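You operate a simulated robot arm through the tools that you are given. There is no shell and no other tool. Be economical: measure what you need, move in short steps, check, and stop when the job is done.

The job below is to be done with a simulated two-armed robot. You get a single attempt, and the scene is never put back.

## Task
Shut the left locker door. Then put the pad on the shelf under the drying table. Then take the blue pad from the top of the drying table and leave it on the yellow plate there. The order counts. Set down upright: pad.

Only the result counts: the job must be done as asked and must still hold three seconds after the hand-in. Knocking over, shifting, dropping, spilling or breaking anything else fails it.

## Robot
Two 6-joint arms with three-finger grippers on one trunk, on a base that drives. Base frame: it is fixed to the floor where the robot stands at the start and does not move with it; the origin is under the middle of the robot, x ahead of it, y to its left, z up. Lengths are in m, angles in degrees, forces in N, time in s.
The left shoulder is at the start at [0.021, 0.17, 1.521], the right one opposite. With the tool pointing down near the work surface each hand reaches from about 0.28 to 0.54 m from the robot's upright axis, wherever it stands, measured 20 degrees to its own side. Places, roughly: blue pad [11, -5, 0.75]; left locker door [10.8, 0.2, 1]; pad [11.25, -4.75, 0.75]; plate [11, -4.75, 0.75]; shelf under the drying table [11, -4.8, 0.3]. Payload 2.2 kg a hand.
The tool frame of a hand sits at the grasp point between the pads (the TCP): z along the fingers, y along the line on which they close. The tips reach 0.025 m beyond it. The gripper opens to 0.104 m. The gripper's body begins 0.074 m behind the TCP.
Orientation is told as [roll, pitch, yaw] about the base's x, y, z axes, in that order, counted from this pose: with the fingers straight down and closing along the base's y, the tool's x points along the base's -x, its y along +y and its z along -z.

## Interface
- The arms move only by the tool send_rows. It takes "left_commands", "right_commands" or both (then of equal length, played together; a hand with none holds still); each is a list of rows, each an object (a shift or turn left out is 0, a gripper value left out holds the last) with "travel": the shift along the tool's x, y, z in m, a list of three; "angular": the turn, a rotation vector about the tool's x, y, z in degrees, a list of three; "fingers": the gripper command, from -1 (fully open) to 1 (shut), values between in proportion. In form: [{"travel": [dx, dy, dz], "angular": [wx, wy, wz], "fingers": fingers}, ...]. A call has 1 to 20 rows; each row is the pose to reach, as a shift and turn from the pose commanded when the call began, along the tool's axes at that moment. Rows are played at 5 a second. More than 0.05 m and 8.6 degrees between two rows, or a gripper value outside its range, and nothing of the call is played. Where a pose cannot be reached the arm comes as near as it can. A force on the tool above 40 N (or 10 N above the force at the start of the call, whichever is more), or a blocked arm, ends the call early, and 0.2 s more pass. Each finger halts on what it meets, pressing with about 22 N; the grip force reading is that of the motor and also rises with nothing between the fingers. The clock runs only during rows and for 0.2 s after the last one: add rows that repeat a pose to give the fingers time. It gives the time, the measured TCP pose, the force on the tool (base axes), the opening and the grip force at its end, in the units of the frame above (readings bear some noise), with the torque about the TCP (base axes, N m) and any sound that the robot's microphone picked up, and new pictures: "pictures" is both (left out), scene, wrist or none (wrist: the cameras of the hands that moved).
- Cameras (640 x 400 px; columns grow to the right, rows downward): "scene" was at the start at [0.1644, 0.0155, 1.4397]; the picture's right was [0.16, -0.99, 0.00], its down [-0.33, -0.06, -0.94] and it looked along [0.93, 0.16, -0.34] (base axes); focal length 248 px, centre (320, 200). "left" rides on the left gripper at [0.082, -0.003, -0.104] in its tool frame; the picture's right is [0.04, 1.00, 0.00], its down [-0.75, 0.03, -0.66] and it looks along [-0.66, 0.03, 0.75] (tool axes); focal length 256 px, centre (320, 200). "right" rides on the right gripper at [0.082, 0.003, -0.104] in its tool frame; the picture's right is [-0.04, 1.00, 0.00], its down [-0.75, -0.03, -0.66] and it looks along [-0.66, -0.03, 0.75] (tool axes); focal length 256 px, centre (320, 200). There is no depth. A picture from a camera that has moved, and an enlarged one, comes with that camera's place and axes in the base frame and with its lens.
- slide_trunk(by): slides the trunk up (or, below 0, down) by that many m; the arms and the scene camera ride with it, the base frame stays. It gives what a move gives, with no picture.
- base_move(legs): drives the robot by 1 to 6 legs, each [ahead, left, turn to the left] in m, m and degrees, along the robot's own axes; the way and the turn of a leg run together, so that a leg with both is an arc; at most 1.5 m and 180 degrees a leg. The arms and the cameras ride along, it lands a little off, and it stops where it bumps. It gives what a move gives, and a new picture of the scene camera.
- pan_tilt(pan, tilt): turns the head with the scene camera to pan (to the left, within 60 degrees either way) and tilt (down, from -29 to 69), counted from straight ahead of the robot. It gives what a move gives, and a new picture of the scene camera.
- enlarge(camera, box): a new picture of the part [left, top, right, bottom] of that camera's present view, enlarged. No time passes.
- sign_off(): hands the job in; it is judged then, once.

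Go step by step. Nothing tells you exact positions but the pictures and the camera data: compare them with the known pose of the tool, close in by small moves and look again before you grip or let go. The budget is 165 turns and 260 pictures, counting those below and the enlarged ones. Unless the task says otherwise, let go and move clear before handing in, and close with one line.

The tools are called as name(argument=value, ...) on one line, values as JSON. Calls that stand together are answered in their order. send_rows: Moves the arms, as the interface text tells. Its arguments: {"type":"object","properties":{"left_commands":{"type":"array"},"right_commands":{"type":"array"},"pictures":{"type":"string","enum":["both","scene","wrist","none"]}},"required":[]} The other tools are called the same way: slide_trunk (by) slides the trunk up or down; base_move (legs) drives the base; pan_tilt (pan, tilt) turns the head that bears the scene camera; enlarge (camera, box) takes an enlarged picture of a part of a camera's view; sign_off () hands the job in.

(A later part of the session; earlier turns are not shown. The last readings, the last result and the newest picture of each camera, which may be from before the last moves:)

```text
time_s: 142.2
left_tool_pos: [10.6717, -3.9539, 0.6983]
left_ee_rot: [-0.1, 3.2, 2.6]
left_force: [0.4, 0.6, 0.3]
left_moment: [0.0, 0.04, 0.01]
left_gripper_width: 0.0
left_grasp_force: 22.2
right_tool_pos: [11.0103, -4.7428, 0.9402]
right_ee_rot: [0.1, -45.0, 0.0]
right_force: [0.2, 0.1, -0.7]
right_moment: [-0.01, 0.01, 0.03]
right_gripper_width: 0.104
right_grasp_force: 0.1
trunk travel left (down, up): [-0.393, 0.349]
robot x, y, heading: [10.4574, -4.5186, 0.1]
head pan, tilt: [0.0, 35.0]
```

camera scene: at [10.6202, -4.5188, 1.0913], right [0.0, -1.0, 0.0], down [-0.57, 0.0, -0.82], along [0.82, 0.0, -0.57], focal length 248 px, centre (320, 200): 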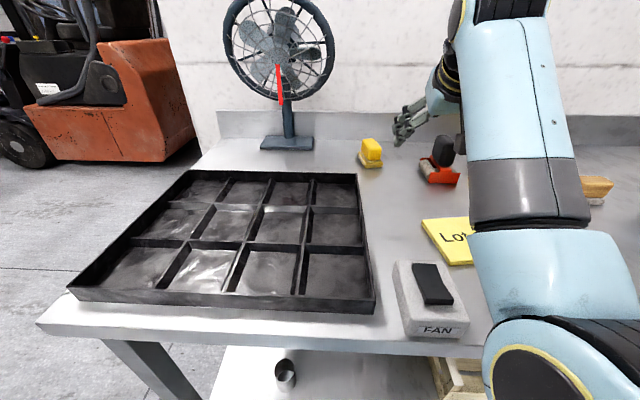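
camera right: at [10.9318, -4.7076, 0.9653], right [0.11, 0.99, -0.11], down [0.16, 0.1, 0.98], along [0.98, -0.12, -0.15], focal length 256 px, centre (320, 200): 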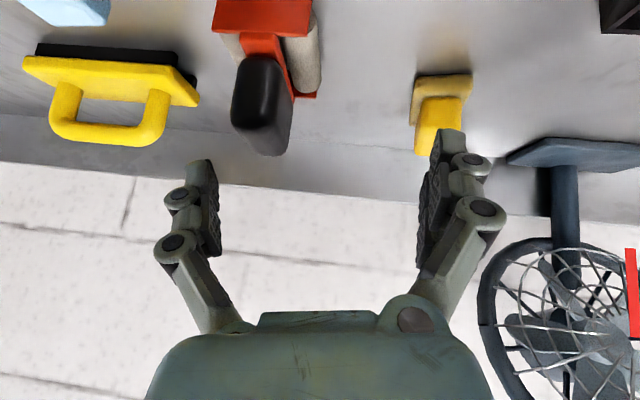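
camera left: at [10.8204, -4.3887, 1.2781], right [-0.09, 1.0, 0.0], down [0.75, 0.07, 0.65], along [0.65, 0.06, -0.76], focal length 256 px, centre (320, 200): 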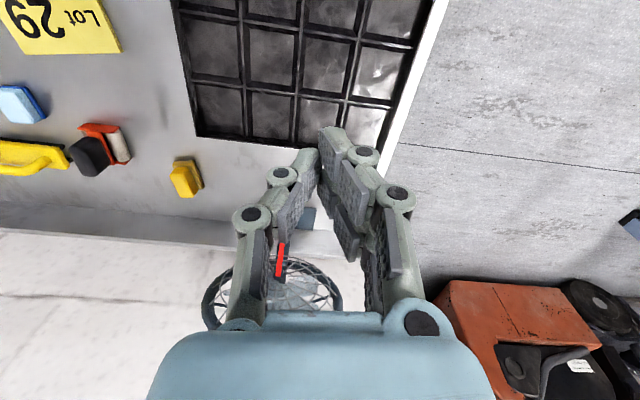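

Orientation is exact now. I shift the base left by 0.10 m and look.

base_move(legs=[[0.0, 0.102, 0]])

enlarge(camera="right", box=[0, 0, 640, 400])

```text
time_s: 143.4
left_tool_pos: [10.6716, -3.8474, 0.6968]
left_ee_rot: [0.0, 3.3, 2.5]
left_force: [0.1, 0.0, -0.7]
left_moment: [-0.01, 0.01, 0.01]
left_gripper_width: 0.0001
left_grasp_force: 22.2
right_tool_pos: [11.0124, -4.6383, 0.9424]
right_ee_rot: [-0.1, -45.1, 0.1]
right_force: [-0.4, 0.5, 0.8]
right_moment: [-0.04, 0.01, -0.03]
right_gripper_width: 0.104
right_grasp_force: 0.0
trunk travel left (down, up): [-0.393, 0.349]
robot x, y, heading: [10.4561, -4.4164, 0.0]
head pan, tilt: [0.0, 35.0]
camera scene: at [10.62, -4.4132, 1.0913], right [0.0, -1.0, 0.0], down [-0.57, 0.0, -0.82], along [0.82, 0.0, -0.57], focal length 248 px, centre (320, 200)
```

scene: 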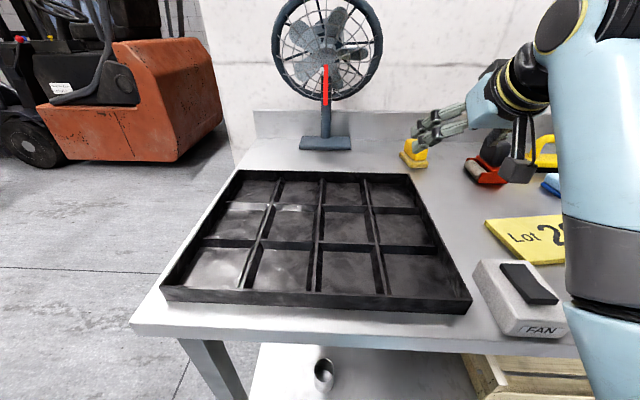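

```text
1.00 times, centred on (320, 200) of right (not enlarged: the box is as wide or as high as the picture)
camera zoom: at [10.8794, -4.6352, 0.957], right [0.03, 1.0, 0.03], down [0.07, -0.03, 1.0], along [1.0, -0.02, -0.07], focal length 256 px, centre (320, 200)
```

zoom: 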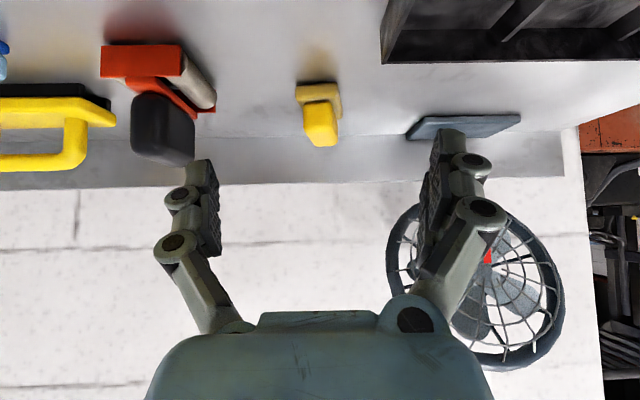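

The pad lies on the tool's centre line: block top z≈0.88, centre x≈11.16. I advance to straddle it.

send_rows(right_commands=[{"travel": [-0.0247, -0.002, 0.0389]}, {"travel": [-0.0389, -0.004, 0.0813]}, {"travel": [-0.046, -0.004, 0.1167]}, {"travel": [-0.0464, -0.004, 0.14]}, {"travel": [-0.0464, -0.004, 0.14]}])

enlarge(camera="scene", box=[360, 90, 520, 190])

```text
time_s: 144.6
left_tool_pos: [10.6724, -3.8492, 0.6981]
left_ee_rot: [0.1, 3.2, 2.4]
left_force: [0.0, 0.8, 0.9]
left_moment: [-0.01, -0.01, 0.0]
left_gripper_width: 0.0001
left_grasp_force: 22.4
right_tool_pos: [11.143, -4.6445, 0.8765]
right_ee_rot: [0.1, -45.3, 0.0]
right_force: [-0.1, -0.5, -0.2]
right_moment: [-0.02, -0.02, 0.01]
right_gripper_width: 0.1042
right_grasp_force: 0.0
trunk travel left (down, up): [-0.393, 0.349]
robot x, y, heading: [10.4554, -4.4154, 0.2]
head pan, tilt: [0.0, 35.0]
camera scene: at [10.6199, -4.4145, 1.0913], right [0.0, -1.0, 0.0], down [-0.57, 0.0, -0.82], along [0.82, 0.0, -0.57], focal length 248 px, centre (320, 200)
camera right: at [11.0115, -4.6409, 0.8923], right [0.03, 1.0, 0.03], down [0.07, -0.03, 1.0], along [1.0, -0.02, -0.07], focal length 256 px, centre (320, 200)
```

scene: 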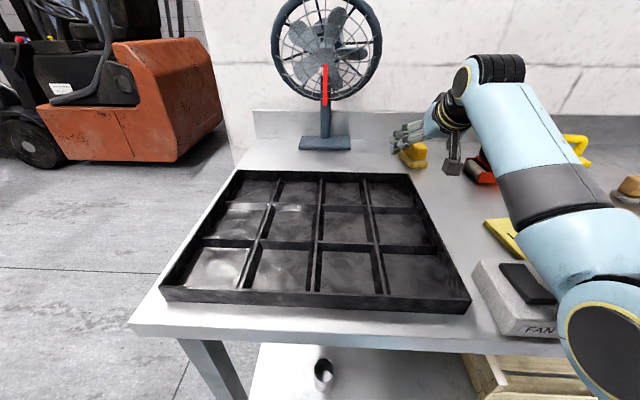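
right: 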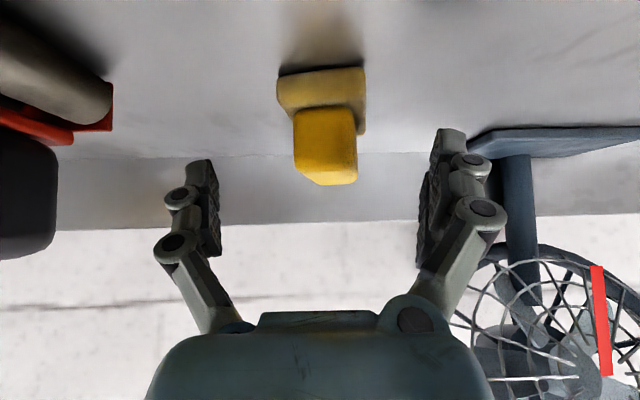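

```text
4.00 times, centred on (440, 140) of scene
camera zoom: at [10.6199, -4.4145, 1.0913], right [0.0, -1.0, 0.0], down [-0.57, 0.0, -0.82], along [0.82, 0.0, -0.57], focal length 992 px, centre (-160, 440)
```

zoom: 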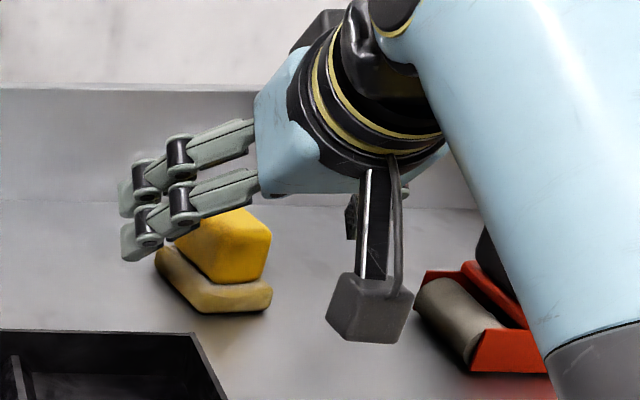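

The fingers straddle the pad nicely. I go the last 2–3 cm along the tool and close.

send_rows(right_commands=[{"travel": [-0.002, 0.003, 0.0136]}, {"travel": [-0.0039, 0.003, 0.027]}, {"travel": [-0.0039, 0.003, 0.027], "fingers": 0}, {"travel": [-0.0039, 0.003, 0.027], "fingers": 0.3}, {"travel": [-0.0039, 0.003, 0.027], "fingers": 0.6}, {"travel": [-0.0039, 0.003, 0.027], "fingers": 1}, {"travel": [-0.0039, 0.003, 0.027], "fingers": 1}, {"travel": [-0.0039, 0.003, 0.027], "fingers": 1}, {"travel": [-0.0039, 0.003, 0.027], "fingers": 1}])

enlarge(camera="scene", box=[360, 90, 520, 190])

```text
time_s: 146.6
left_tool_pos: [10.6728, -3.8484, 0.6973]
left_ee_rot: [0.1, 3.2, 2.5]
left_force: [0.5, 0.7, -0.5]
left_moment: [0.04, 0.03, 0.02]
left_gripper_width: 0.0001
left_grasp_force: 22.0
right_tool_pos: [11.163, -4.6413, 0.8613]
right_ee_rot: [0.1, -45.1, 0.1]
right_force: [-0.4, 0.4, 0.6]
right_moment: [0.03, -0.01, 0.01]
right_gripper_width: 0.0376
right_grasp_force: 21.9
trunk travel left (down, up): [-0.393, 0.349]
robot x, y, heading: [10.4554, -4.4151, -0.0]
head pan, tilt: [0.0, 35.0]
camera scene: at [10.62, -4.4145, 1.0913], right [0.0, -1.0, 0.0], down [-0.57, 0.0, -0.82], along [0.82, 0.0, -0.57], focal length 248 px, centre (320, 200)
camera right: at [11.0318, -4.6376, 0.8762], right [0.03, 1.0, 0.03], down [0.07, -0.03, 1.0], along [1.0, -0.02, -0.07], focal length 256 px, centre (320, 200)
```

scene: 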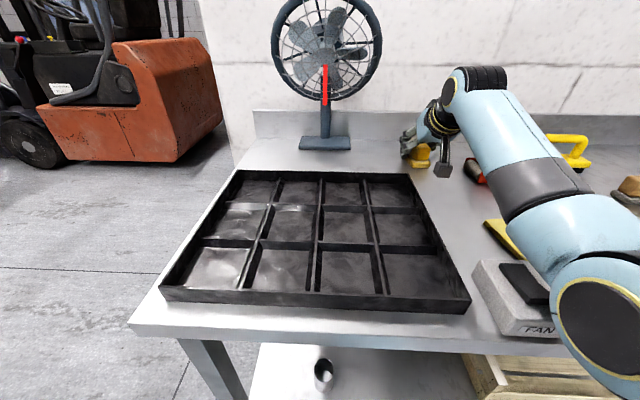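
right: 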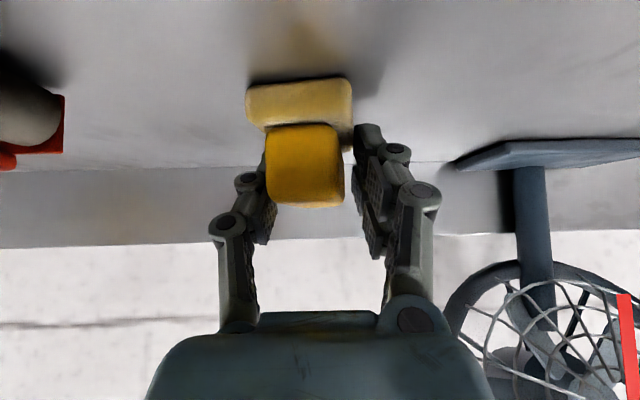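

```text
4.00 times, centred on (440, 140) of scene
camera zoom: at [10.62, -4.4145, 1.0913], right [0.0, -1.0, 0.0], down [-0.57, 0.0, -0.82], along [0.82, 0.0, -0.57], focal length 992 px, centre (-160, 440)
```

zoom: 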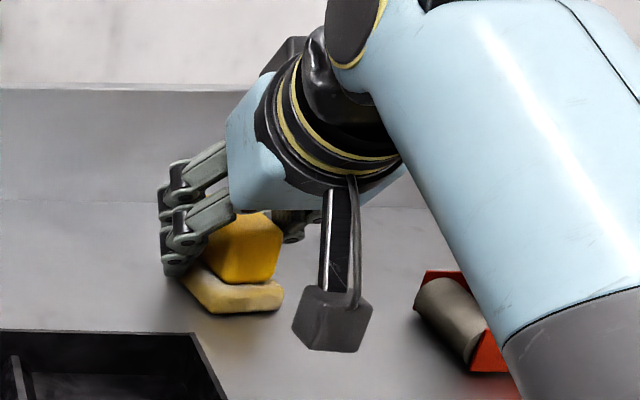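

The pad is gripped (width 0.0376). I lift it with the trunk, check, then back the base away.

slide_trunk(by=0.1)

enlarge(camera="right", box=[0, 0, 640, 400])

```text
time_s: 147.9
left_tool_pos: [10.672, -3.8489, 0.7982]
left_ee_rot: [0.1, 3.3, 2.5]
left_force: [-0.4, -0.3, -0.5]
left_moment: [-0.02, 0.02, -0.03]
left_gripper_width: 0.0003
left_grasp_force: 21.9
right_tool_pos: [11.1644, -4.6408, 0.9586]
right_ee_rot: [0.0, -45.1, 0.1]
right_force: [-0.4, 0.5, -0.8]
right_moment: [0.02, 0.0, -0.02]
right_gripper_width: 0.0377
right_grasp_force: 21.9
trunk travel left (down, up): [-0.493, 0.249]
robot x, y, heading: [10.4558, -4.4145, 0.3]
head pan, tilt: [0.0, 35.0]
```

```text
1.00 times, centred on (320, 200) of right (not enlarged: the box is as wide or as high as the picture)
camera zoom: at [11.0334, -4.637, 0.9739], right [0.03, 1.0, 0.03], down [0.07, -0.03, 1.0], along [1.0, -0.02, -0.07], focal length 256 px, centre (320, 200)
```

zoom: 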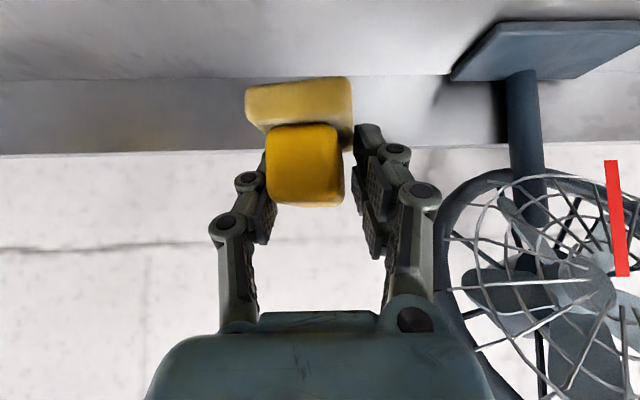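

The pad is held level. I back off 0.55 m and lower the trunk fully.

base_move(legs=[[-0.55, 0.0, 0]])

slide_trunk(by=-0.48)

pan_tilt(pan=0, tilt=25)

```text
time_s: 151.0
left_tool_pos: [10.1374, -3.8478, 0.7983]
left_ee_rot: [0.1, 3.1, 2.4]
left_force: [-1.1, -0.5, 0.4]
left_moment: [0.0, -0.04, 0.01]
left_gripper_width: 0.0002
left_grasp_force: 21.9
right_tool_pos: [10.6289, -4.6423, 0.959]
right_ee_rot: [0.1, -45.2, -0.1]
right_force: [-0.1, 0.1, 0.2]
right_moment: [-0.03, -0.02, 0.0]
right_gripper_width: 0.038
right_grasp_force: 22.3
trunk travel left (down, up): [-0.493, 0.249]
robot x, y, heading: [9.9172, -4.4138, -0.2]
head pan, tilt: [0.0, 35.0]
camera scene: at [10.0811, -4.4144, 1.1938], right [0.0, -1.0, 0.0], down [-0.57, 0.0, -0.82], along [0.82, 0.0, -0.57], focal length 248 px, centre (320, 200)
```

scene: 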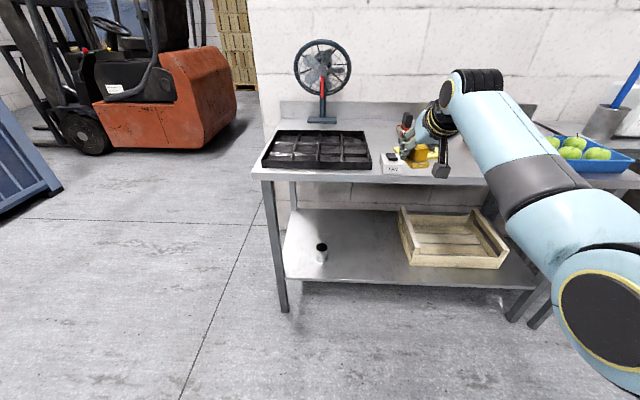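

```text
refused: -0.48 is not a number from -0.4 to 0.4
```

```text
time_s: 151.7
left_tool_pos: [10.1382, -3.8484, 0.7978]
left_ee_rot: [0.1, 3.2, 2.3]
left_force: [-0.1, -0.4, 0.3]
left_moment: [-0.01, -0.02, 0.0]
left_gripper_width: 0.0001
left_grasp_force: 22.2
right_tool_pos: [10.6295, -4.6414, 0.9588]
right_ee_rot: [0.1, -45.2, -0.1]
right_force: [0.3, 0.1, -1.0]
right_moment: [0.01, 0.02, -0.02]
right_gripper_width: 0.038
right_grasp_force: 21.6
trunk travel left (down, up): [-0.493, 0.249]
robot x, y, heading: [9.9238, -4.4138, -0.1]
head pan, tilt: [0.0, 25.0]
camera scene: at [10.0859, -4.4144, 1.2094], right [0.0, -1.0, 0.0], down [-0.42, 0.0, -0.91], along [0.91, 0.0, -0.42], focal length 248 px, centre (320, 200)
```

scene: 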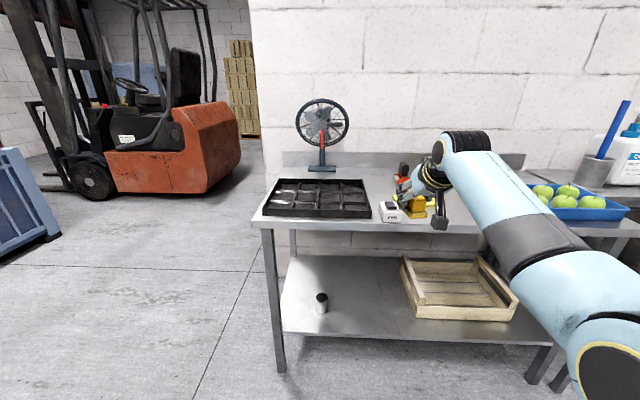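

Shelf surface looks to be at z≈0.28, with the free area between cup (y≈-4.42) and wooden crate (y≈-4.80). I lower the trunk in two steps.

slide_trunk(by=-0.4)

slide_trunk(by=-0.08)

pan_tilt(pan=0, tilt=20)

```text
time_s: 155.5
left_tool_pos: [10.0612, -3.8498, 0.3604]
left_ee_rot: [0.8, 19.5, 2.5]
left_force: [0.2, 0.4, 0.3]
left_moment: [0.01, -0.01, 0.04]
left_gripper_width: 0.0001
left_grasp_force: 22.4
right_tool_pos: [10.6277, -4.6416, 0.5594]
right_ee_rot: [0.0, -45.3, -0.2]
right_force: [-0.5, 0.3, -0.3]
right_moment: [0.04, 0.02, -0.01]
right_gripper_width: 0.038
right_grasp_force: 22.2
trunk travel left (down, up): [-0.093, 0.649]
robot x, y, heading: [9.9203, -4.4132, 0.2]
head pan, tilt: [0.0, 25.0]
```

```text
time_s: 156.7
left_tool_pos: [10.028, -3.8499, 0.2776]
left_ee_rot: [1.1, 26.0, 2.5]
left_force: [-0.1, 0.2, 0.5]
left_moment: [-0.01, 0.0, 0.01]
left_gripper_width: 0.0
left_grasp_force: 21.4
right_tool_pos: [10.6289, -4.6424, 0.4808]
right_ee_rot: [0.1, -45.2, 0.0]
right_force: [0.3, -0.7, -1.0]
right_moment: [-0.05, 0.0, 0.03]
right_gripper_width: 0.0377
right_grasp_force: 22.0
trunk travel left (down, up): [-0.013, 0.729]
robot x, y, heading: [9.9191, -4.4154, -0.5]
head pan, tilt: [0.0, 25.0]
```

```text
time_s: 157.4
left_tool_pos: [10.027, -3.8504, 0.2785]
left_ee_rot: [1.0, 25.9, 2.6]
left_force: [0.9, 0.1, -0.8]
left_moment: [-0.01, 0.01, -0.03]
left_gripper_width: 0.0
left_grasp_force: 22.0
right_tool_pos: [10.6287, -4.6418, 0.4794]
right_ee_rot: [0.1, -45.1, 0.0]
right_force: [-0.1, -0.7, -0.4]
right_moment: [-0.03, 0.01, 0.01]
right_gripper_width: 0.0378
right_grasp_force: 21.8
trunk travel left (down, up): [-0.013, 0.729]
robot x, y, heading: [9.9199, -4.4145, -0.4]
head pan, tilt: [0.0, 20.0]
camera scene: at [10.1159, -4.4146, 0.7262], right [0.0, -1.0, 0.0], down [-0.34, 0.0, -0.94], along [0.94, 0.0, -0.34], focal length 248 px, centre (320, 200)
```

scene: 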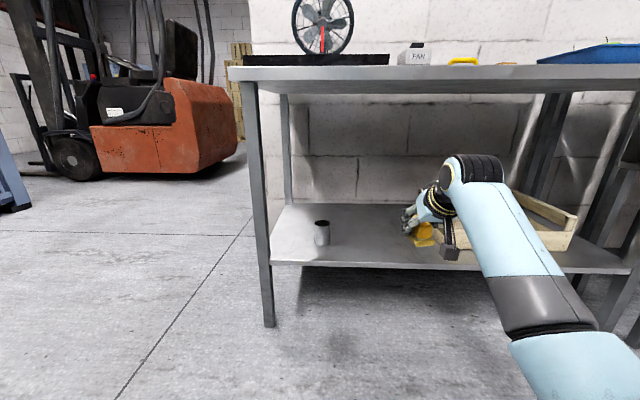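

The view under the table is good. I lower the arm to the pre-placement height in front of the shelf.

send_rows(right_commands=[{"travel": [0.037, 0.005, 0.009]}, {"travel": [0.074, 0.01, 0.018]}, {"travel": [0.111, 0.015, 0.027]}, {"travel": [0.148, 0.02, 0.035]}, {"travel": [0.148, 0.02, 0.035]}])

```text
time_s: 158.6
left_tool_pos: [10.0273, -3.8515, 0.2784]
left_ee_rot: [1.0, 25.9, 2.6]
left_force: [-0.5, -0.5, -0.4]
left_moment: [-0.03, -0.03, 0.0]
left_gripper_width: 0.0
left_grasp_force: 22.1
right_tool_pos: [10.55, -4.6237, 0.3513]
right_ee_rot: [0.1, -45.1, 0.0]
right_force: [0.2, 1.0, 0.3]
right_moment: [-0.01, 0.03, 0.0]
right_gripper_width: 0.0377
right_grasp_force: 22.5
trunk travel left (down, up): [-0.013, 0.729]
robot x, y, heading: [9.92, -4.4113, -0.1]
head pan, tilt: [0.0, 20.0]
camera scene: at [10.1159, -4.4146, 0.7262], right [0.0, -1.0, 0.0], down [-0.34, 0.0, -0.94], along [0.94, 0.0, -0.34], focal length 248 px, centre (320, 200)
camera right: at [10.4187, -4.6193, 0.3667], right [0.03, 1.0, 0.03], down [0.07, -0.03, 1.0], along [1.0, -0.03, -0.07], focal length 256 px, centre (320, 200)
```

scene: 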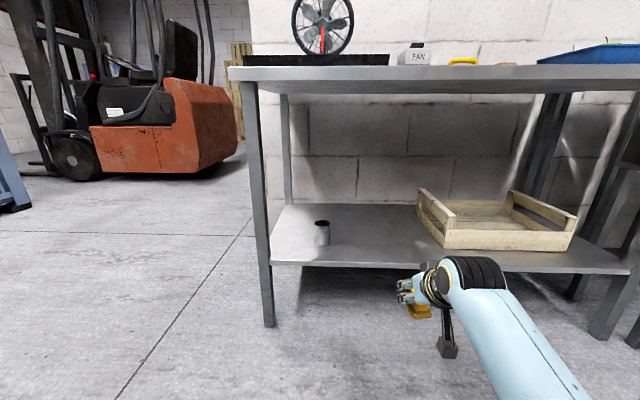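
right: 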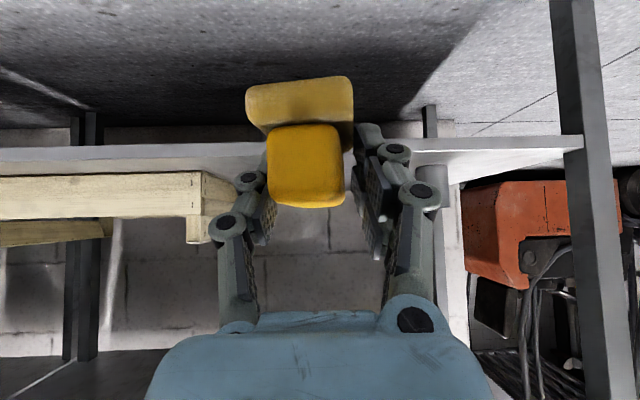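

Shelf top reads about z≈0.275–0.28. I raise 2 cm for clearance and drive forward 0.32 m so the pad goes over the shelf.

send_rows(right_commands=[{"travel": [-0.014, 0, -0.014]}, {"travel": [-0.014, 0, -0.014]}], pictures="none")

base_move(legs=[[0.2, 0.0, 0]])

base_move(legs=[[0.13, 0.0, 0]])

enlarge(camera="right", box=[0, 0, 640, 400])

```text
time_s: 159.2
left_tool_pos: [10.0281, -3.8497, 0.2779]
left_ee_rot: [1.0, 26.0, 2.7]
left_force: [-1.4, 0.2, -0.3]
left_moment: [-0.02, -0.02, 0.03]
left_gripper_width: 0.0
left_grasp_force: 21.7
right_tool_pos: [10.5492, -4.6217, 0.3717]
right_ee_rot: [0.0, -45.1, -0.2]
right_force: [-0.2, -0.4, -0.9]
right_moment: [-0.01, 0.04, 0.01]
right_gripper_width: 0.0377
right_grasp_force: 22.0
trunk travel left (down, up): [-0.013, 0.729]
robot x, y, heading: [9.9185, -4.4114, -0.2]
head pan, tilt: [0.0, 20.0]
```

```text
time_s: 160.7
left_tool_pos: [10.2226, -3.851, 0.2784]
left_ee_rot: [0.9, 25.9, 2.5]
left_force: [0.3, 0.4, -0.5]
left_moment: [0.0, 0.02, 0.0]
left_gripper_width: 0.0002
left_grasp_force: 22.3
right_tool_pos: [10.7443, -4.6223, 0.3721]
right_ee_rot: [0.2, -45.1, 0.0]
right_force: [0.4, -1.6, -0.3]
right_moment: [0.01, 0.0, 0.0]
right_gripper_width: 0.0378
right_grasp_force: 22.2
trunk travel left (down, up): [-0.013, 0.729]
robot x, y, heading: [10.1124, -4.4186, -0.2]
head pan, tilt: [0.0, 20.0]
camera scene: at [10.3105, -4.4152, 0.7262], right [0.0, -1.0, 0.0], down [-0.34, 0.0, -0.94], along [0.94, 0.0, -0.34], focal length 248 px, centre (320, 200)
```

scene: 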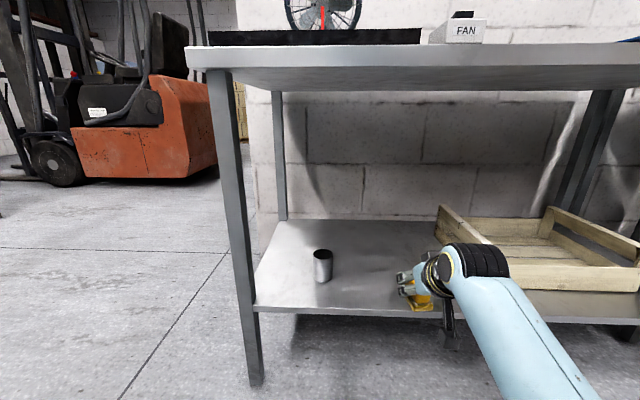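

```text
time_s: 162.0
left_tool_pos: [10.3522, -3.8523, 0.2785]
left_ee_rot: [0.9, 26.0, 2.5]
left_force: [0.5, -1.0, 0.5]
left_moment: [-0.01, -0.01, 0.01]
left_gripper_width: 0.0
left_grasp_force: 21.9
right_tool_pos: [10.8728, -4.6243, 0.3712]
right_ee_rot: [0.0, -45.1, -0.3]
right_force: [-0.3, 0.0, -0.7]
right_moment: [0.01, 0.03, -0.02]
right_gripper_width: 0.038
right_grasp_force: 21.9
trunk travel left (down, up): [-0.013, 0.729]
robot x, y, heading: [10.2432, -4.4128, -0.3]
head pan, tilt: [0.0, 20.0]
camera scene: at [10.4395, -4.4159, 0.7262], right [0.0, -1.0, 0.0], down [-0.34, 0.0, -0.94], along [0.94, 0.0, -0.34], focal length 248 px, centre (320, 200)
```

scene: 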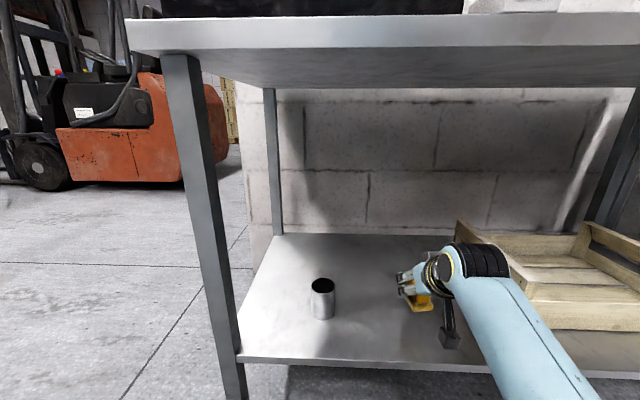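

```text
1.00 times, centred on (320, 200) of right (not enlarged: the box is as wide or as high as the picture)
camera zoom: at [10.7415, -4.62, 0.3875], right [0.03, 1.0, 0.03], down [0.07, -0.03, 1.0], along [1.0, -0.03, -0.07], focal length 256 px, centre (320, 200)
```

zoom: 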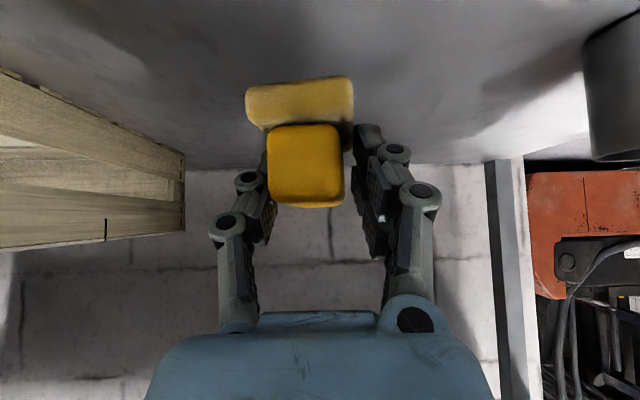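

The pad hangs over free shelf. I lower gently toward contact.

send_rows(right_commands=[{"travel": [0.01, 0, 0.01]}, {"travel": [0.02, 0, 0.02]}, {"travel": [0.026, 0, 0.026]}, {"travel": [0.029, 0, 0.029]}, {"travel": [0.029, 0, 0.029]}], pictures="both")

enlarge(camera="scene", box=[360, 240, 488, 320])

```text
time_s: 163.2
left_tool_pos: [10.3512, -3.8519, 0.2782]
left_ee_rot: [1.0, 25.9, 2.5]
left_force: [0.2, -0.9, -0.5]
left_moment: [0.0, -0.01, -0.05]
left_gripper_width: 0.0
left_grasp_force: 22.7
right_tool_pos: [10.8723, -4.6241, 0.3314]
right_ee_rot: [0.0, -45.1, -0.2]
right_force: [0.2, 1.1, -0.3]
right_moment: [-0.01, 0.02, -0.03]
right_gripper_width: 0.0379
right_grasp_force: 22.1
trunk travel left (down, up): [-0.013, 0.729]
robot x, y, heading: [10.2408, -4.4181, 0.1]
head pan, tilt: [0.0, 20.0]
camera scene: at [10.4396, -4.4159, 0.7262], right [0.0, -1.0, 0.0], down [-0.34, 0.0, -0.94], along [0.94, 0.0, -0.34], focal length 248 px, centre (320, 200)
camera right: at [10.7412, -4.6206, 0.3469], right [0.03, 1.0, 0.03], down [0.07, -0.03, 1.0], along [1.0, -0.03, -0.07], focal length 256 px, centre (320, 200)
```

scene: 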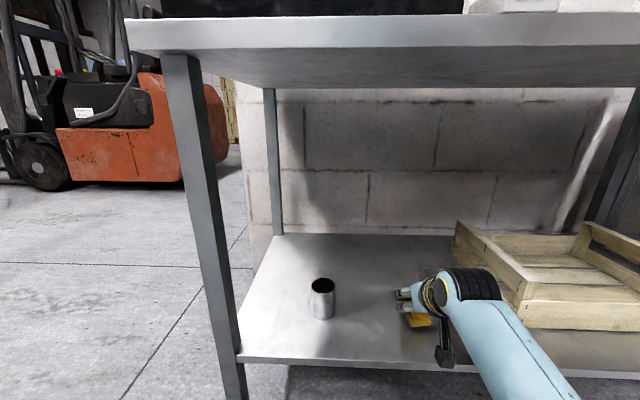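
right: 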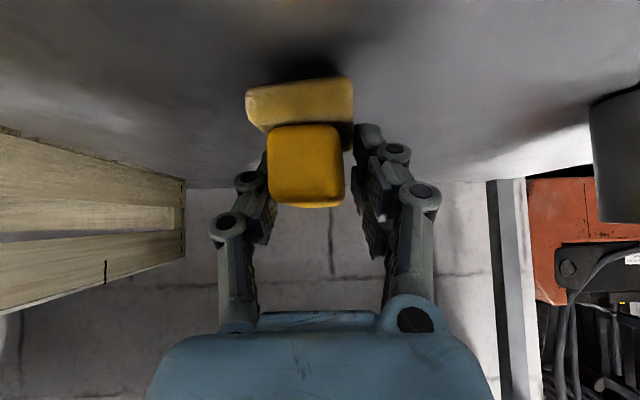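

```text
5.00 times, centred on (424, 280) of scene
camera zoom: at [10.4396, -4.4159, 0.7262], right [0.0, -1.0, 0.0], down [-0.34, 0.0, -0.94], along [0.94, 0.0, -0.34], focal length 1240 px, centre (-200, -200)
```

zoom: 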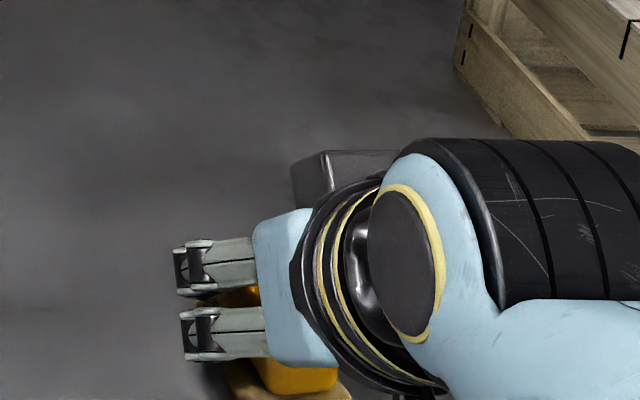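

Close to the shelf, shadow dark beneath the pad. I continue in millimetre steps watching the force.

send_rows(right_commands=[{"travel": [0.0028, 0, 0.0028]}, {"travel": [0.0056, 0, 0.0056]}, {"travel": [0.0056, 0, 0.0056]}], pictures="none")

send_rows(right_commands=[{"travel": [0.0014, 0, 0.0014]}, {"travel": [0.0028, 0, 0.0028]}, {"travel": [0.0028, 0, 0.0028]}], pictures="wrist")

```text
time_s: 164.0
left_tool_pos: [10.3516, -3.8515, 0.2781]
left_ee_rot: [1.0, 25.9, 2.6]
left_force: [-0.2, -0.7, 0.5]
left_moment: [-0.02, 0.02, 0.01]
left_gripper_width: 0.0
left_grasp_force: 21.8
right_tool_pos: [10.8732, -4.6243, 0.3229]
right_ee_rot: [0.0, -45.1, -0.2]
right_force: [-0.8, -0.1, -0.4]
right_moment: [0.02, 0.01, 0.04]
right_gripper_width: 0.0379
right_grasp_force: 22.2
trunk travel left (down, up): [-0.013, 0.729]
robot x, y, heading: [10.246, -4.4147, -0.1]
head pan, tilt: [0.0, 20.0]
```

```text
time_s: 164.8
left_tool_pos: [10.3527, -3.8522, 0.2788]
left_ee_rot: [0.9, 25.9, 2.5]
left_force: [0.3, -0.4, 0.6]
left_moment: [0.03, -0.03, -0.02]
left_gripper_width: 0.0
left_grasp_force: 21.9
right_tool_pos: [10.8736, -4.6238, 0.3214]
right_ee_rot: [0.0, -45.3, -0.2]
right_force: [-2.7, -0.1, 11.1]
right_moment: [0.21, 0.26, 0.07]
right_gripper_width: 0.0376
right_grasp_force: 22.3
trunk travel left (down, up): [-0.013, 0.729]
robot x, y, heading: [10.24, -4.412, 0.1]
head pan, tilt: [0.0, 20.0]
camera right: at [10.7426, -4.6199, 0.336], right [0.03, 1.0, 0.03], down [0.06, -0.03, 1.0], along [1.0, -0.03, -0.06], focal length 256 px, centre (320, 200)
```

right: 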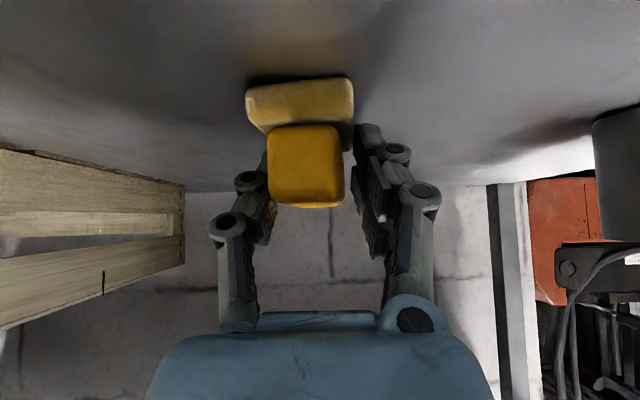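

Contact with the shelf (11 N upward). I open the fingers and withdraw along the tool axis.

send_rows(right_commands=[{"fingers": 0.2}, {"fingers": 0.0}, {"fingers": -0.3}, {"fingers": -0.6}, {"fingers": -0.6}, {"travel": [0, 0, -0.02]}, {"travel": [0, 0, -0.05]}, {"travel": [0, 0, -0.08]}, {"travel": [0, 0, -0.08]}])

```text
time_s: 166.8
left_tool_pos: [10.3516, -3.8515, 0.2784]
left_ee_rot: [1.0, 25.9, 2.4]
left_force: [0.0, -0.3, 0.6]
left_moment: [0.0, 0.0, 0.0]
left_gripper_width: 0.0001
left_grasp_force: 22.0
right_tool_pos: [10.8162, -4.6241, 0.3728]
right_ee_rot: [0.0, -45.1, -0.2]
right_force: [-1.0, 0.0, -0.3]
right_moment: [-0.01, -0.02, 0.0]
right_gripper_width: 0.0831
right_grasp_force: 0.0
trunk travel left (down, up): [-0.013, 0.729]
robot x, y, heading: [10.2441, -4.4152, -0.3]
head pan, tilt: [0.0, 20.0]
camera scene: at [10.4395, -4.4159, 0.7262], right [0.0, -1.0, 0.0], down [-0.34, 0.0, -0.94], along [0.94, 0.0, -0.34], focal length 248 px, centre (320, 200)
camera right: at [10.685, -4.6193, 0.3892], right [0.03, 1.0, 0.03], down [0.07, -0.03, 1.0], along [1.0, -0.03, -0.07], focal length 256 px, centre (320, 200)
```

scene: 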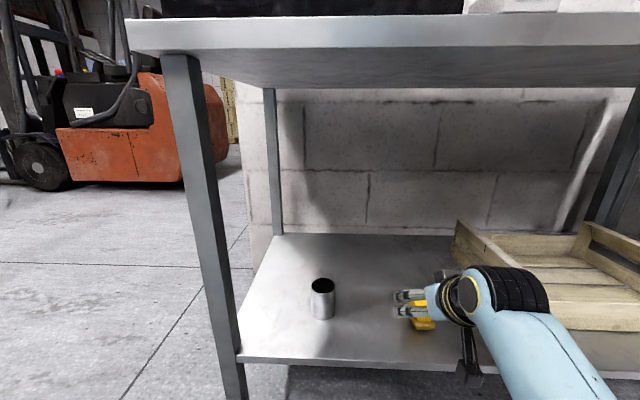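
right: 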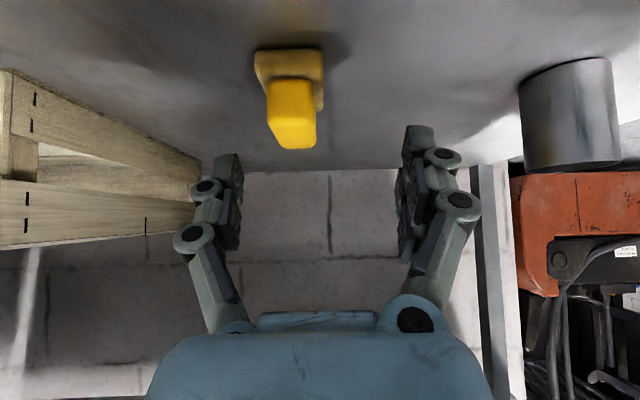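

The pad stands upright on the shelf. I back the base out and raise the trunk for the blue pad.

base_move(legs=[[-0.42, 0.0, 0]])

slide_trunk(by=0.4)

slide_trunk(by=0.1)

send_rows(right_commands=[{"travel": [-0.03, 0, -0.03]}, {"travel": [-0.06, 0, -0.06]}, {"travel": [-0.08, 0, -0.08]}, {"travel": [-0.08, 0, -0.08]}], pictures="none")

pan_tilt(pan=0, tilt=35)

```text
time_s: 169.4
left_tool_pos: [9.9429, -3.849, 0.2781]
left_ee_rot: [1.1, 25.9, 2.1]
left_force: [-0.8, -0.2, -0.1]
left_moment: [-0.01, -0.01, 0.0]
left_gripper_width: 0.0
left_grasp_force: 22.0
right_tool_pos: [10.4024, -4.6246, 0.373]
right_ee_rot: [0.0, -45.1, -0.6]
right_force: [0.0, -0.3, -0.3]
right_moment: [0.01, 0.0, -0.04]
right_gripper_width: 0.0832
right_grasp_force: 0.1
trunk travel left (down, up): [-0.013, 0.729]
robot x, y, heading: [9.8334, -4.4129, -0.5]
head pan, tilt: [0.0, 20.0]
camera scene: at [10.0275, -4.414, 0.7262], right [-0.01, -1.0, 0.0], down [-0.34, 0.0, -0.94], along [0.94, -0.01, -0.34], focal length 248 px, centre (320, 200)
```

scene: 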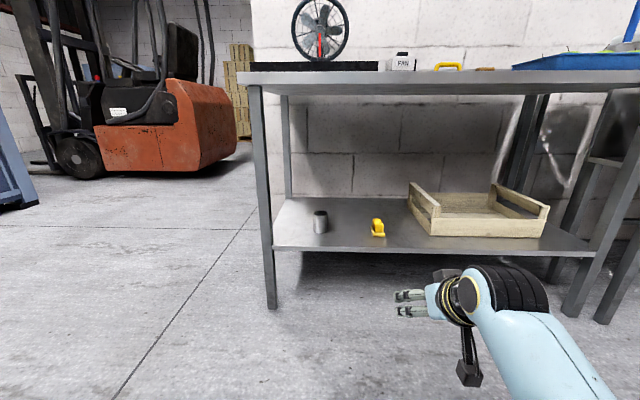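

```text
time_s: 173.2
left_tool_pos: [9.9445, -3.8503, 0.6784]
left_ee_rot: [0.9, 25.9, 2.0]
left_force: [-0.5, -0.4, 0.5]
left_moment: [0.0, 0.02, -0.01]
left_gripper_width: 0.0
left_grasp_force: 21.5
right_tool_pos: [10.4034, -4.624, 0.7741]
right_ee_rot: [-0.1, -45.1, -0.6]
right_force: [-0.5, 0.5, -0.6]
right_moment: [0.04, 0.02, -0.02]
right_gripper_width: 0.0832
right_grasp_force: 0.0
trunk travel left (down, up): [-0.413, 0.329]
robot x, y, heading: [9.8281, -4.4109, -0.5]
head pan, tilt: [0.0, 20.0]
```

```text
time_s: 174.5
left_tool_pos: [9.9439, -3.8478, 0.7781]
left_ee_rot: [0.9, 25.9, 2.1]
left_force: [0.0, 1.1, 0.0]
left_moment: [0.0, -0.02, -0.01]
left_gripper_width: 0.0001
left_grasp_force: 22.2
right_tool_pos: [10.4025, -4.6237, 0.8732]
right_ee_rot: [-0.1, -45.1, -0.6]
right_force: [0.1, 0.6, 0.6]
right_moment: [-0.01, 0.02, 0.0]
right_gripper_width: 0.0831
right_grasp_force: 0.0
trunk travel left (down, up): [-0.513, 0.229]
robot x, y, heading: [9.8291, -4.4103, -0.5]
head pan, tilt: [0.0, 20.0]
```

```text
time_s: 175.5
left_tool_pos: [9.9448, -3.8498, 0.7793]
left_ee_rot: [1.0, 26.0, 2.2]
left_force: [0.2, 0.3, -0.2]
left_moment: [-0.02, 0.01, -0.01]
left_gripper_width: 0.0
left_grasp_force: 22.4
right_tool_pos: [10.4016, -4.6262, 0.986]
right_ee_rot: [0.0, -45.2, -0.6]
right_force: [0.2, 0.6, 0.4]
right_moment: [0.01, -0.02, 0.01]
right_gripper_width: 0.0832
right_grasp_force: 0.0
trunk travel left (down, up): [-0.513, 0.229]
robot x, y, heading: [9.833, -4.4099, -0.7]
head pan, tilt: [0.0, 20.0]
```

```text
time_s: 176.3
left_tool_pos: [9.944, -3.8501, 0.7775]
left_ee_rot: [1.1, 25.9, 2.1]
left_force: [0.6, -0.1, 0.5]
left_moment: [0.02, -0.02, 0.0]
left_gripper_width: 0.0001
left_grasp_force: 22.0
right_tool_pos: [10.4036, -4.6256, 0.9865]
right_ee_rot: [-0.1, -45.1, -0.7]
right_force: [0.0, -0.3, 0.1]
right_moment: [0.04, -0.01, -0.01]
right_gripper_width: 0.0828
right_grasp_force: 0.2
trunk travel left (down, up): [-0.513, 0.229]
robot x, y, heading: [9.8294, -4.4155, -0.8]
head pan, tilt: [0.0, 35.0]
camera scene: at [9.9929, -4.4136, 1.2141], right [-0.01, -1.0, 0.0], down [-0.57, 0.01, -0.82], along [0.82, -0.01, -0.57], focal length 248 px, centre (320, 200)
```

scene: 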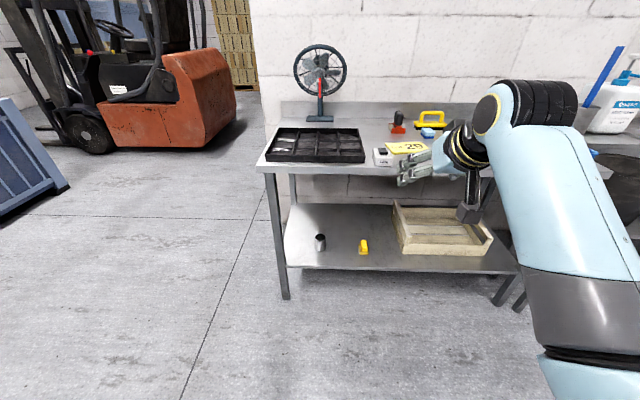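

Both the shelf pad and the table look right. I drive toward the blue pad, keeping the hand above the items.

base_move(legs=[[0.45, -0.26, 0.8]])

enlarge(camera="right", box=[0, 0, 640, 400])

```text
time_s: 179.3
left_tool_pos: [10.3797, -4.1132, 0.7783]
left_ee_rot: [1.1, 26.0, 2.2]
left_force: [1.2, -0.1, -0.6]
left_moment: [0.0, 0.02, -0.05]
left_gripper_width: 0.0
left_grasp_force: 22.4
right_tool_pos: [10.8417, -4.89, 0.9869]
right_ee_rot: [0.0, -45.1, -0.6]
right_force: [-0.3, -0.1, -0.5]
right_moment: [0.02, 0.02, -0.01]
right_gripper_width: 0.0833
right_grasp_force: 0.1
trunk travel left (down, up): [-0.513, 0.229]
robot x, y, heading: [10.2684, -4.6754, -1.0]
head pan, tilt: [0.0, 35.0]
camera scene: at [10.4314, -4.6777, 1.2139], right [-0.01, -1.0, 0.0], down [-0.57, 0.01, -0.82], along [0.82, -0.01, -0.57], focal length 248 px, centre (320, 200)
```

scene: 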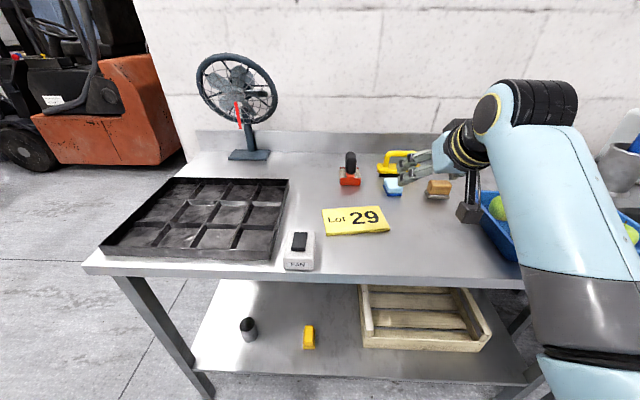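

```text
1.00 times, centred on (320, 200) of right (not enlarged: the box is as wide or as high as the picture)
camera zoom: at [10.7097, -4.885, 1.002], right [0.04, 1.0, 0.03], down [0.07, -0.03, 1.0], along [1.0, -0.03, -0.07], focal length 256 px, centre (320, 200)
```

zoom: 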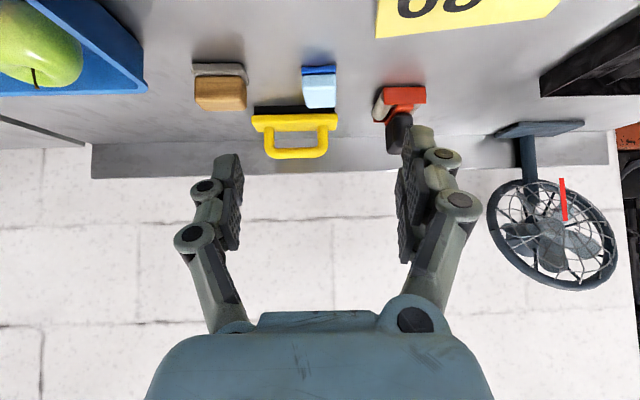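

The blue pad is centred in the wrist view: front at x≈11.01, block z 0.828–0.867. I advance the base 0.11 m, then check.

base_move(legs=[[0.11, 0.0, 0.8]])

send_rows(right_commands=[{"travel": [0.02, 0, 0.03]}, {"travel": [0.035, 0, 0.06]}, {"travel": [0.042, 0, 0.085]}, {"travel": [0.042, 0, 0.085]}])

```text
time_s: 180.5
left_tool_pos: [10.4874, -4.1114, 0.7781]
left_ee_rot: [1.0, 26.0, 2.9]
left_force: [0.2, -0.7, -0.3]
left_moment: [0.0, 0.05, 0.0]
left_gripper_width: 0.0
left_grasp_force: 21.8
right_tool_pos: [10.9551, -4.8829, 0.9859]
right_ee_rot: [0.0, -45.0, 0.2]
right_force: [1.2, 0.7, 0.4]
right_moment: [0.0, -0.02, 0.01]
right_gripper_width: 0.0832
right_grasp_force: 0.0
trunk travel left (down, up): [-0.513, 0.229]
robot x, y, heading: [10.3783, -4.6769, -0.0]
head pan, tilt: [0.0, 35.0]
camera scene: at [10.5432, -4.6757, 1.2138], right [0.0, -1.0, 0.0], down [-0.57, 0.0, -0.82], along [0.82, 0.0, -0.57], focal length 248 px, centre (320, 200)
```

scene: 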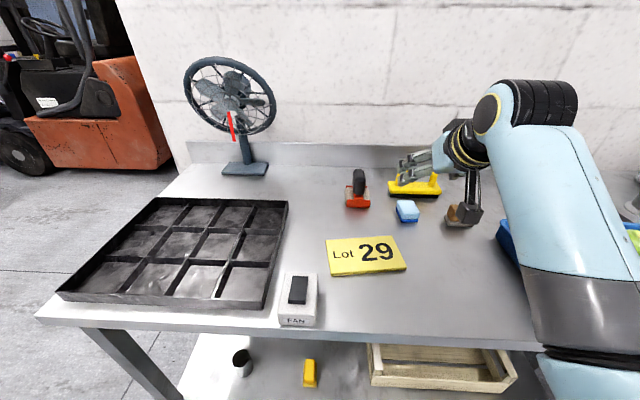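

```text
time_s: 181.5
left_tool_pos: [10.4844, -4.113, 0.7786]
left_ee_rot: [0.9, 25.8, 2.9]
left_force: [-0.6, 0.2, -0.1]
left_moment: [-0.02, 0.0, 0.0]
left_gripper_width: 0.0
left_grasp_force: 22.3
right_tool_pos: [10.9858, -4.8833, 0.8983]
right_ee_rot: [0.1, -45.0, 0.2]
right_force: [0.2, 0.0, -0.4]
right_moment: [0.04, 0.05, 0.02]
right_gripper_width: 0.0829
right_grasp_force: 0.0
trunk travel left (down, up): [-0.513, 0.229]
robot x, y, heading: [10.3792, -4.6748, 0.1]
head pan, tilt: [0.0, 35.0]
camera scene: at [10.5414, -4.6757, 1.2141], right [0.0, -1.0, 0.0], down [-0.57, 0.0, -0.82], along [0.82, 0.0, -0.57], focal length 248 px, centre (320, 200)
camera right: at [10.8554, -4.8808, 0.9137], right [0.02, 1.0, 0.03], down [0.07, -0.03, 1.0], along [1.0, -0.02, -0.07], focal length 256 px, centre (320, 200)
```

scene: 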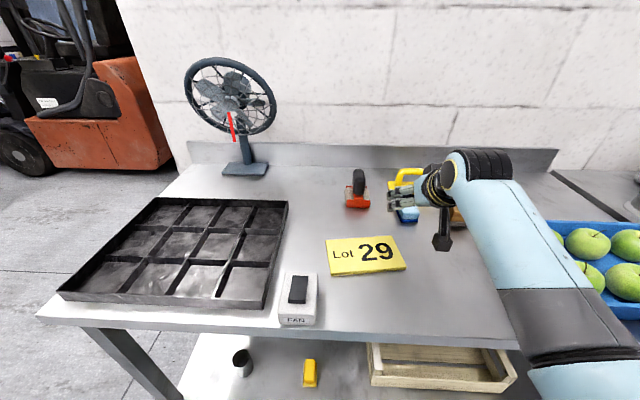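
right: 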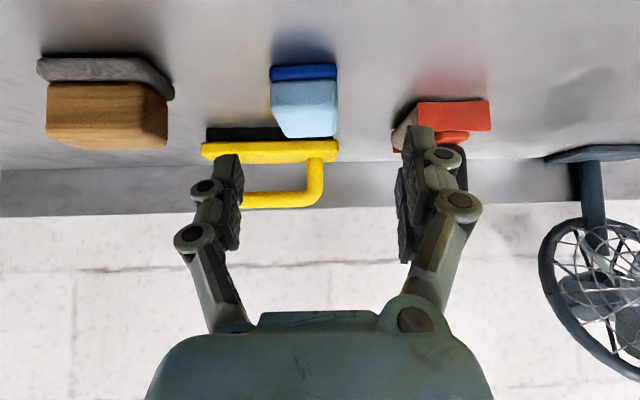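

I refine laterally by -12 mm, go in along the tool and close.

send_rows(right_commands=[{"travel": [-0.001, -0.012, 0.015]}, {"travel": [-0.002, -0.012, 0.04]}, {"travel": [-0.0028, -0.012, 0.0665]}, {"travel": [-0.0028, -0.012, 0.0665]}], pictures="wrist")

```text
time_s: 182.5
left_tool_pos: [10.4832, -4.1128, 0.778]
left_ee_rot: [1.0, 25.9, 2.9]
left_force: [-0.5, -0.2, 0.6]
left_moment: [0.01, 0.02, -0.01]
left_gripper_width: 0.0003
left_grasp_force: 22.5
right_tool_pos: [11.036, -4.8922, 0.8545]
right_ee_rot: [0.0, -45.2, 0.1]
right_force: [0.2, -0.1, 0.5]
right_moment: [-0.01, 0.0, 0.01]
right_gripper_width: 0.0832
right_grasp_force: 0.1
trunk travel left (down, up): [-0.513, 0.229]
robot x, y, heading: [10.3787, -4.677, 0.3]
head pan, tilt: [0.0, 35.0]
camera right: at [10.9039, -4.89, 0.8702], right [0.02, 1.0, 0.03], down [0.07, -0.03, 1.0], along [1.0, -0.02, -0.07], focal length 256 px, centre (320, 200)
```

right: 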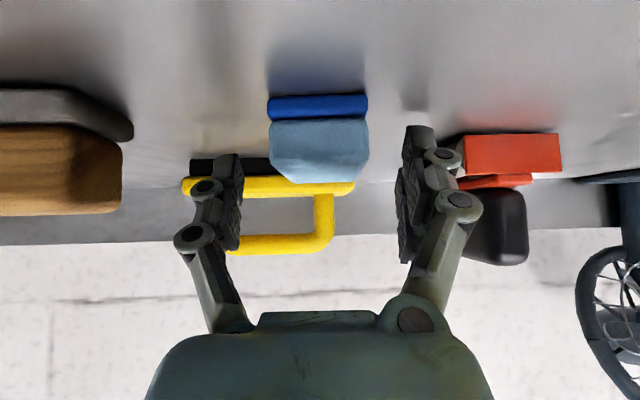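

Well centred. I go 8 mm deeper for a better hold and close the fingers.

send_rows(right_commands=[{"travel": [0, 0, 0.008]}, {"travel": [0, 0, 0.008], "fingers": -0.2}, {"travel": [0, 0, 0.008], "fingers": 0.2}, {"travel": [0, 0, 0.008], "fingers": 0.6}, {"travel": [0, 0, 0.008], "fingers": 1}, {"travel": [0, 0, 0.008], "fingers": 1}, {"travel": [0, 0, 0.008], "fingers": 1}], pictures="wrist")

```text
time_s: 184.1
left_tool_pos: [10.4852, -4.1102, 0.7782]
left_ee_rot: [0.8, 25.9, 2.9]
left_force: [-0.9, -0.6, -0.6]
left_moment: [0.03, 0.02, 0.01]
left_gripper_width: 0.0002
left_grasp_force: 22.1
right_tool_pos: [11.0397, -4.8918, 0.8542]
right_ee_rot: [0.0, -45.7, 0.3]
right_force: [1.2, 15.7, 28.2]
right_moment: [0.96, -0.22, 0.08]
right_gripper_width: 0.0414
right_grasp_force: 22.3
trunk travel left (down, up): [-0.513, 0.229]
robot x, y, heading: [10.3811, -4.6785, 0.3]
head pan, tilt: [0.0, 35.0]
camera right: at [10.9085, -4.8887, 0.8676], right [0.02, 1.0, 0.03], down [0.06, -0.03, 1.0], along [1.0, -0.02, -0.06], focal length 256 px, centre (320, 200)
```

right: 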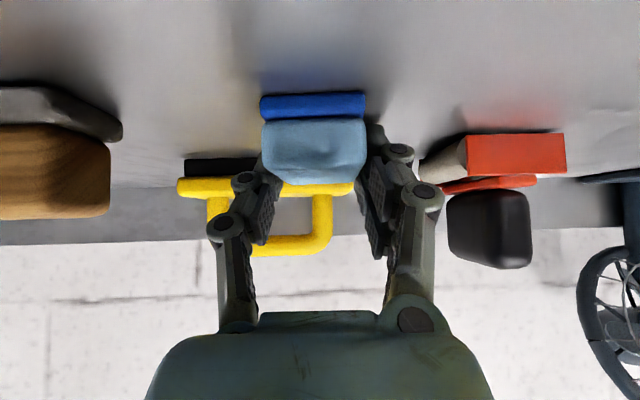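

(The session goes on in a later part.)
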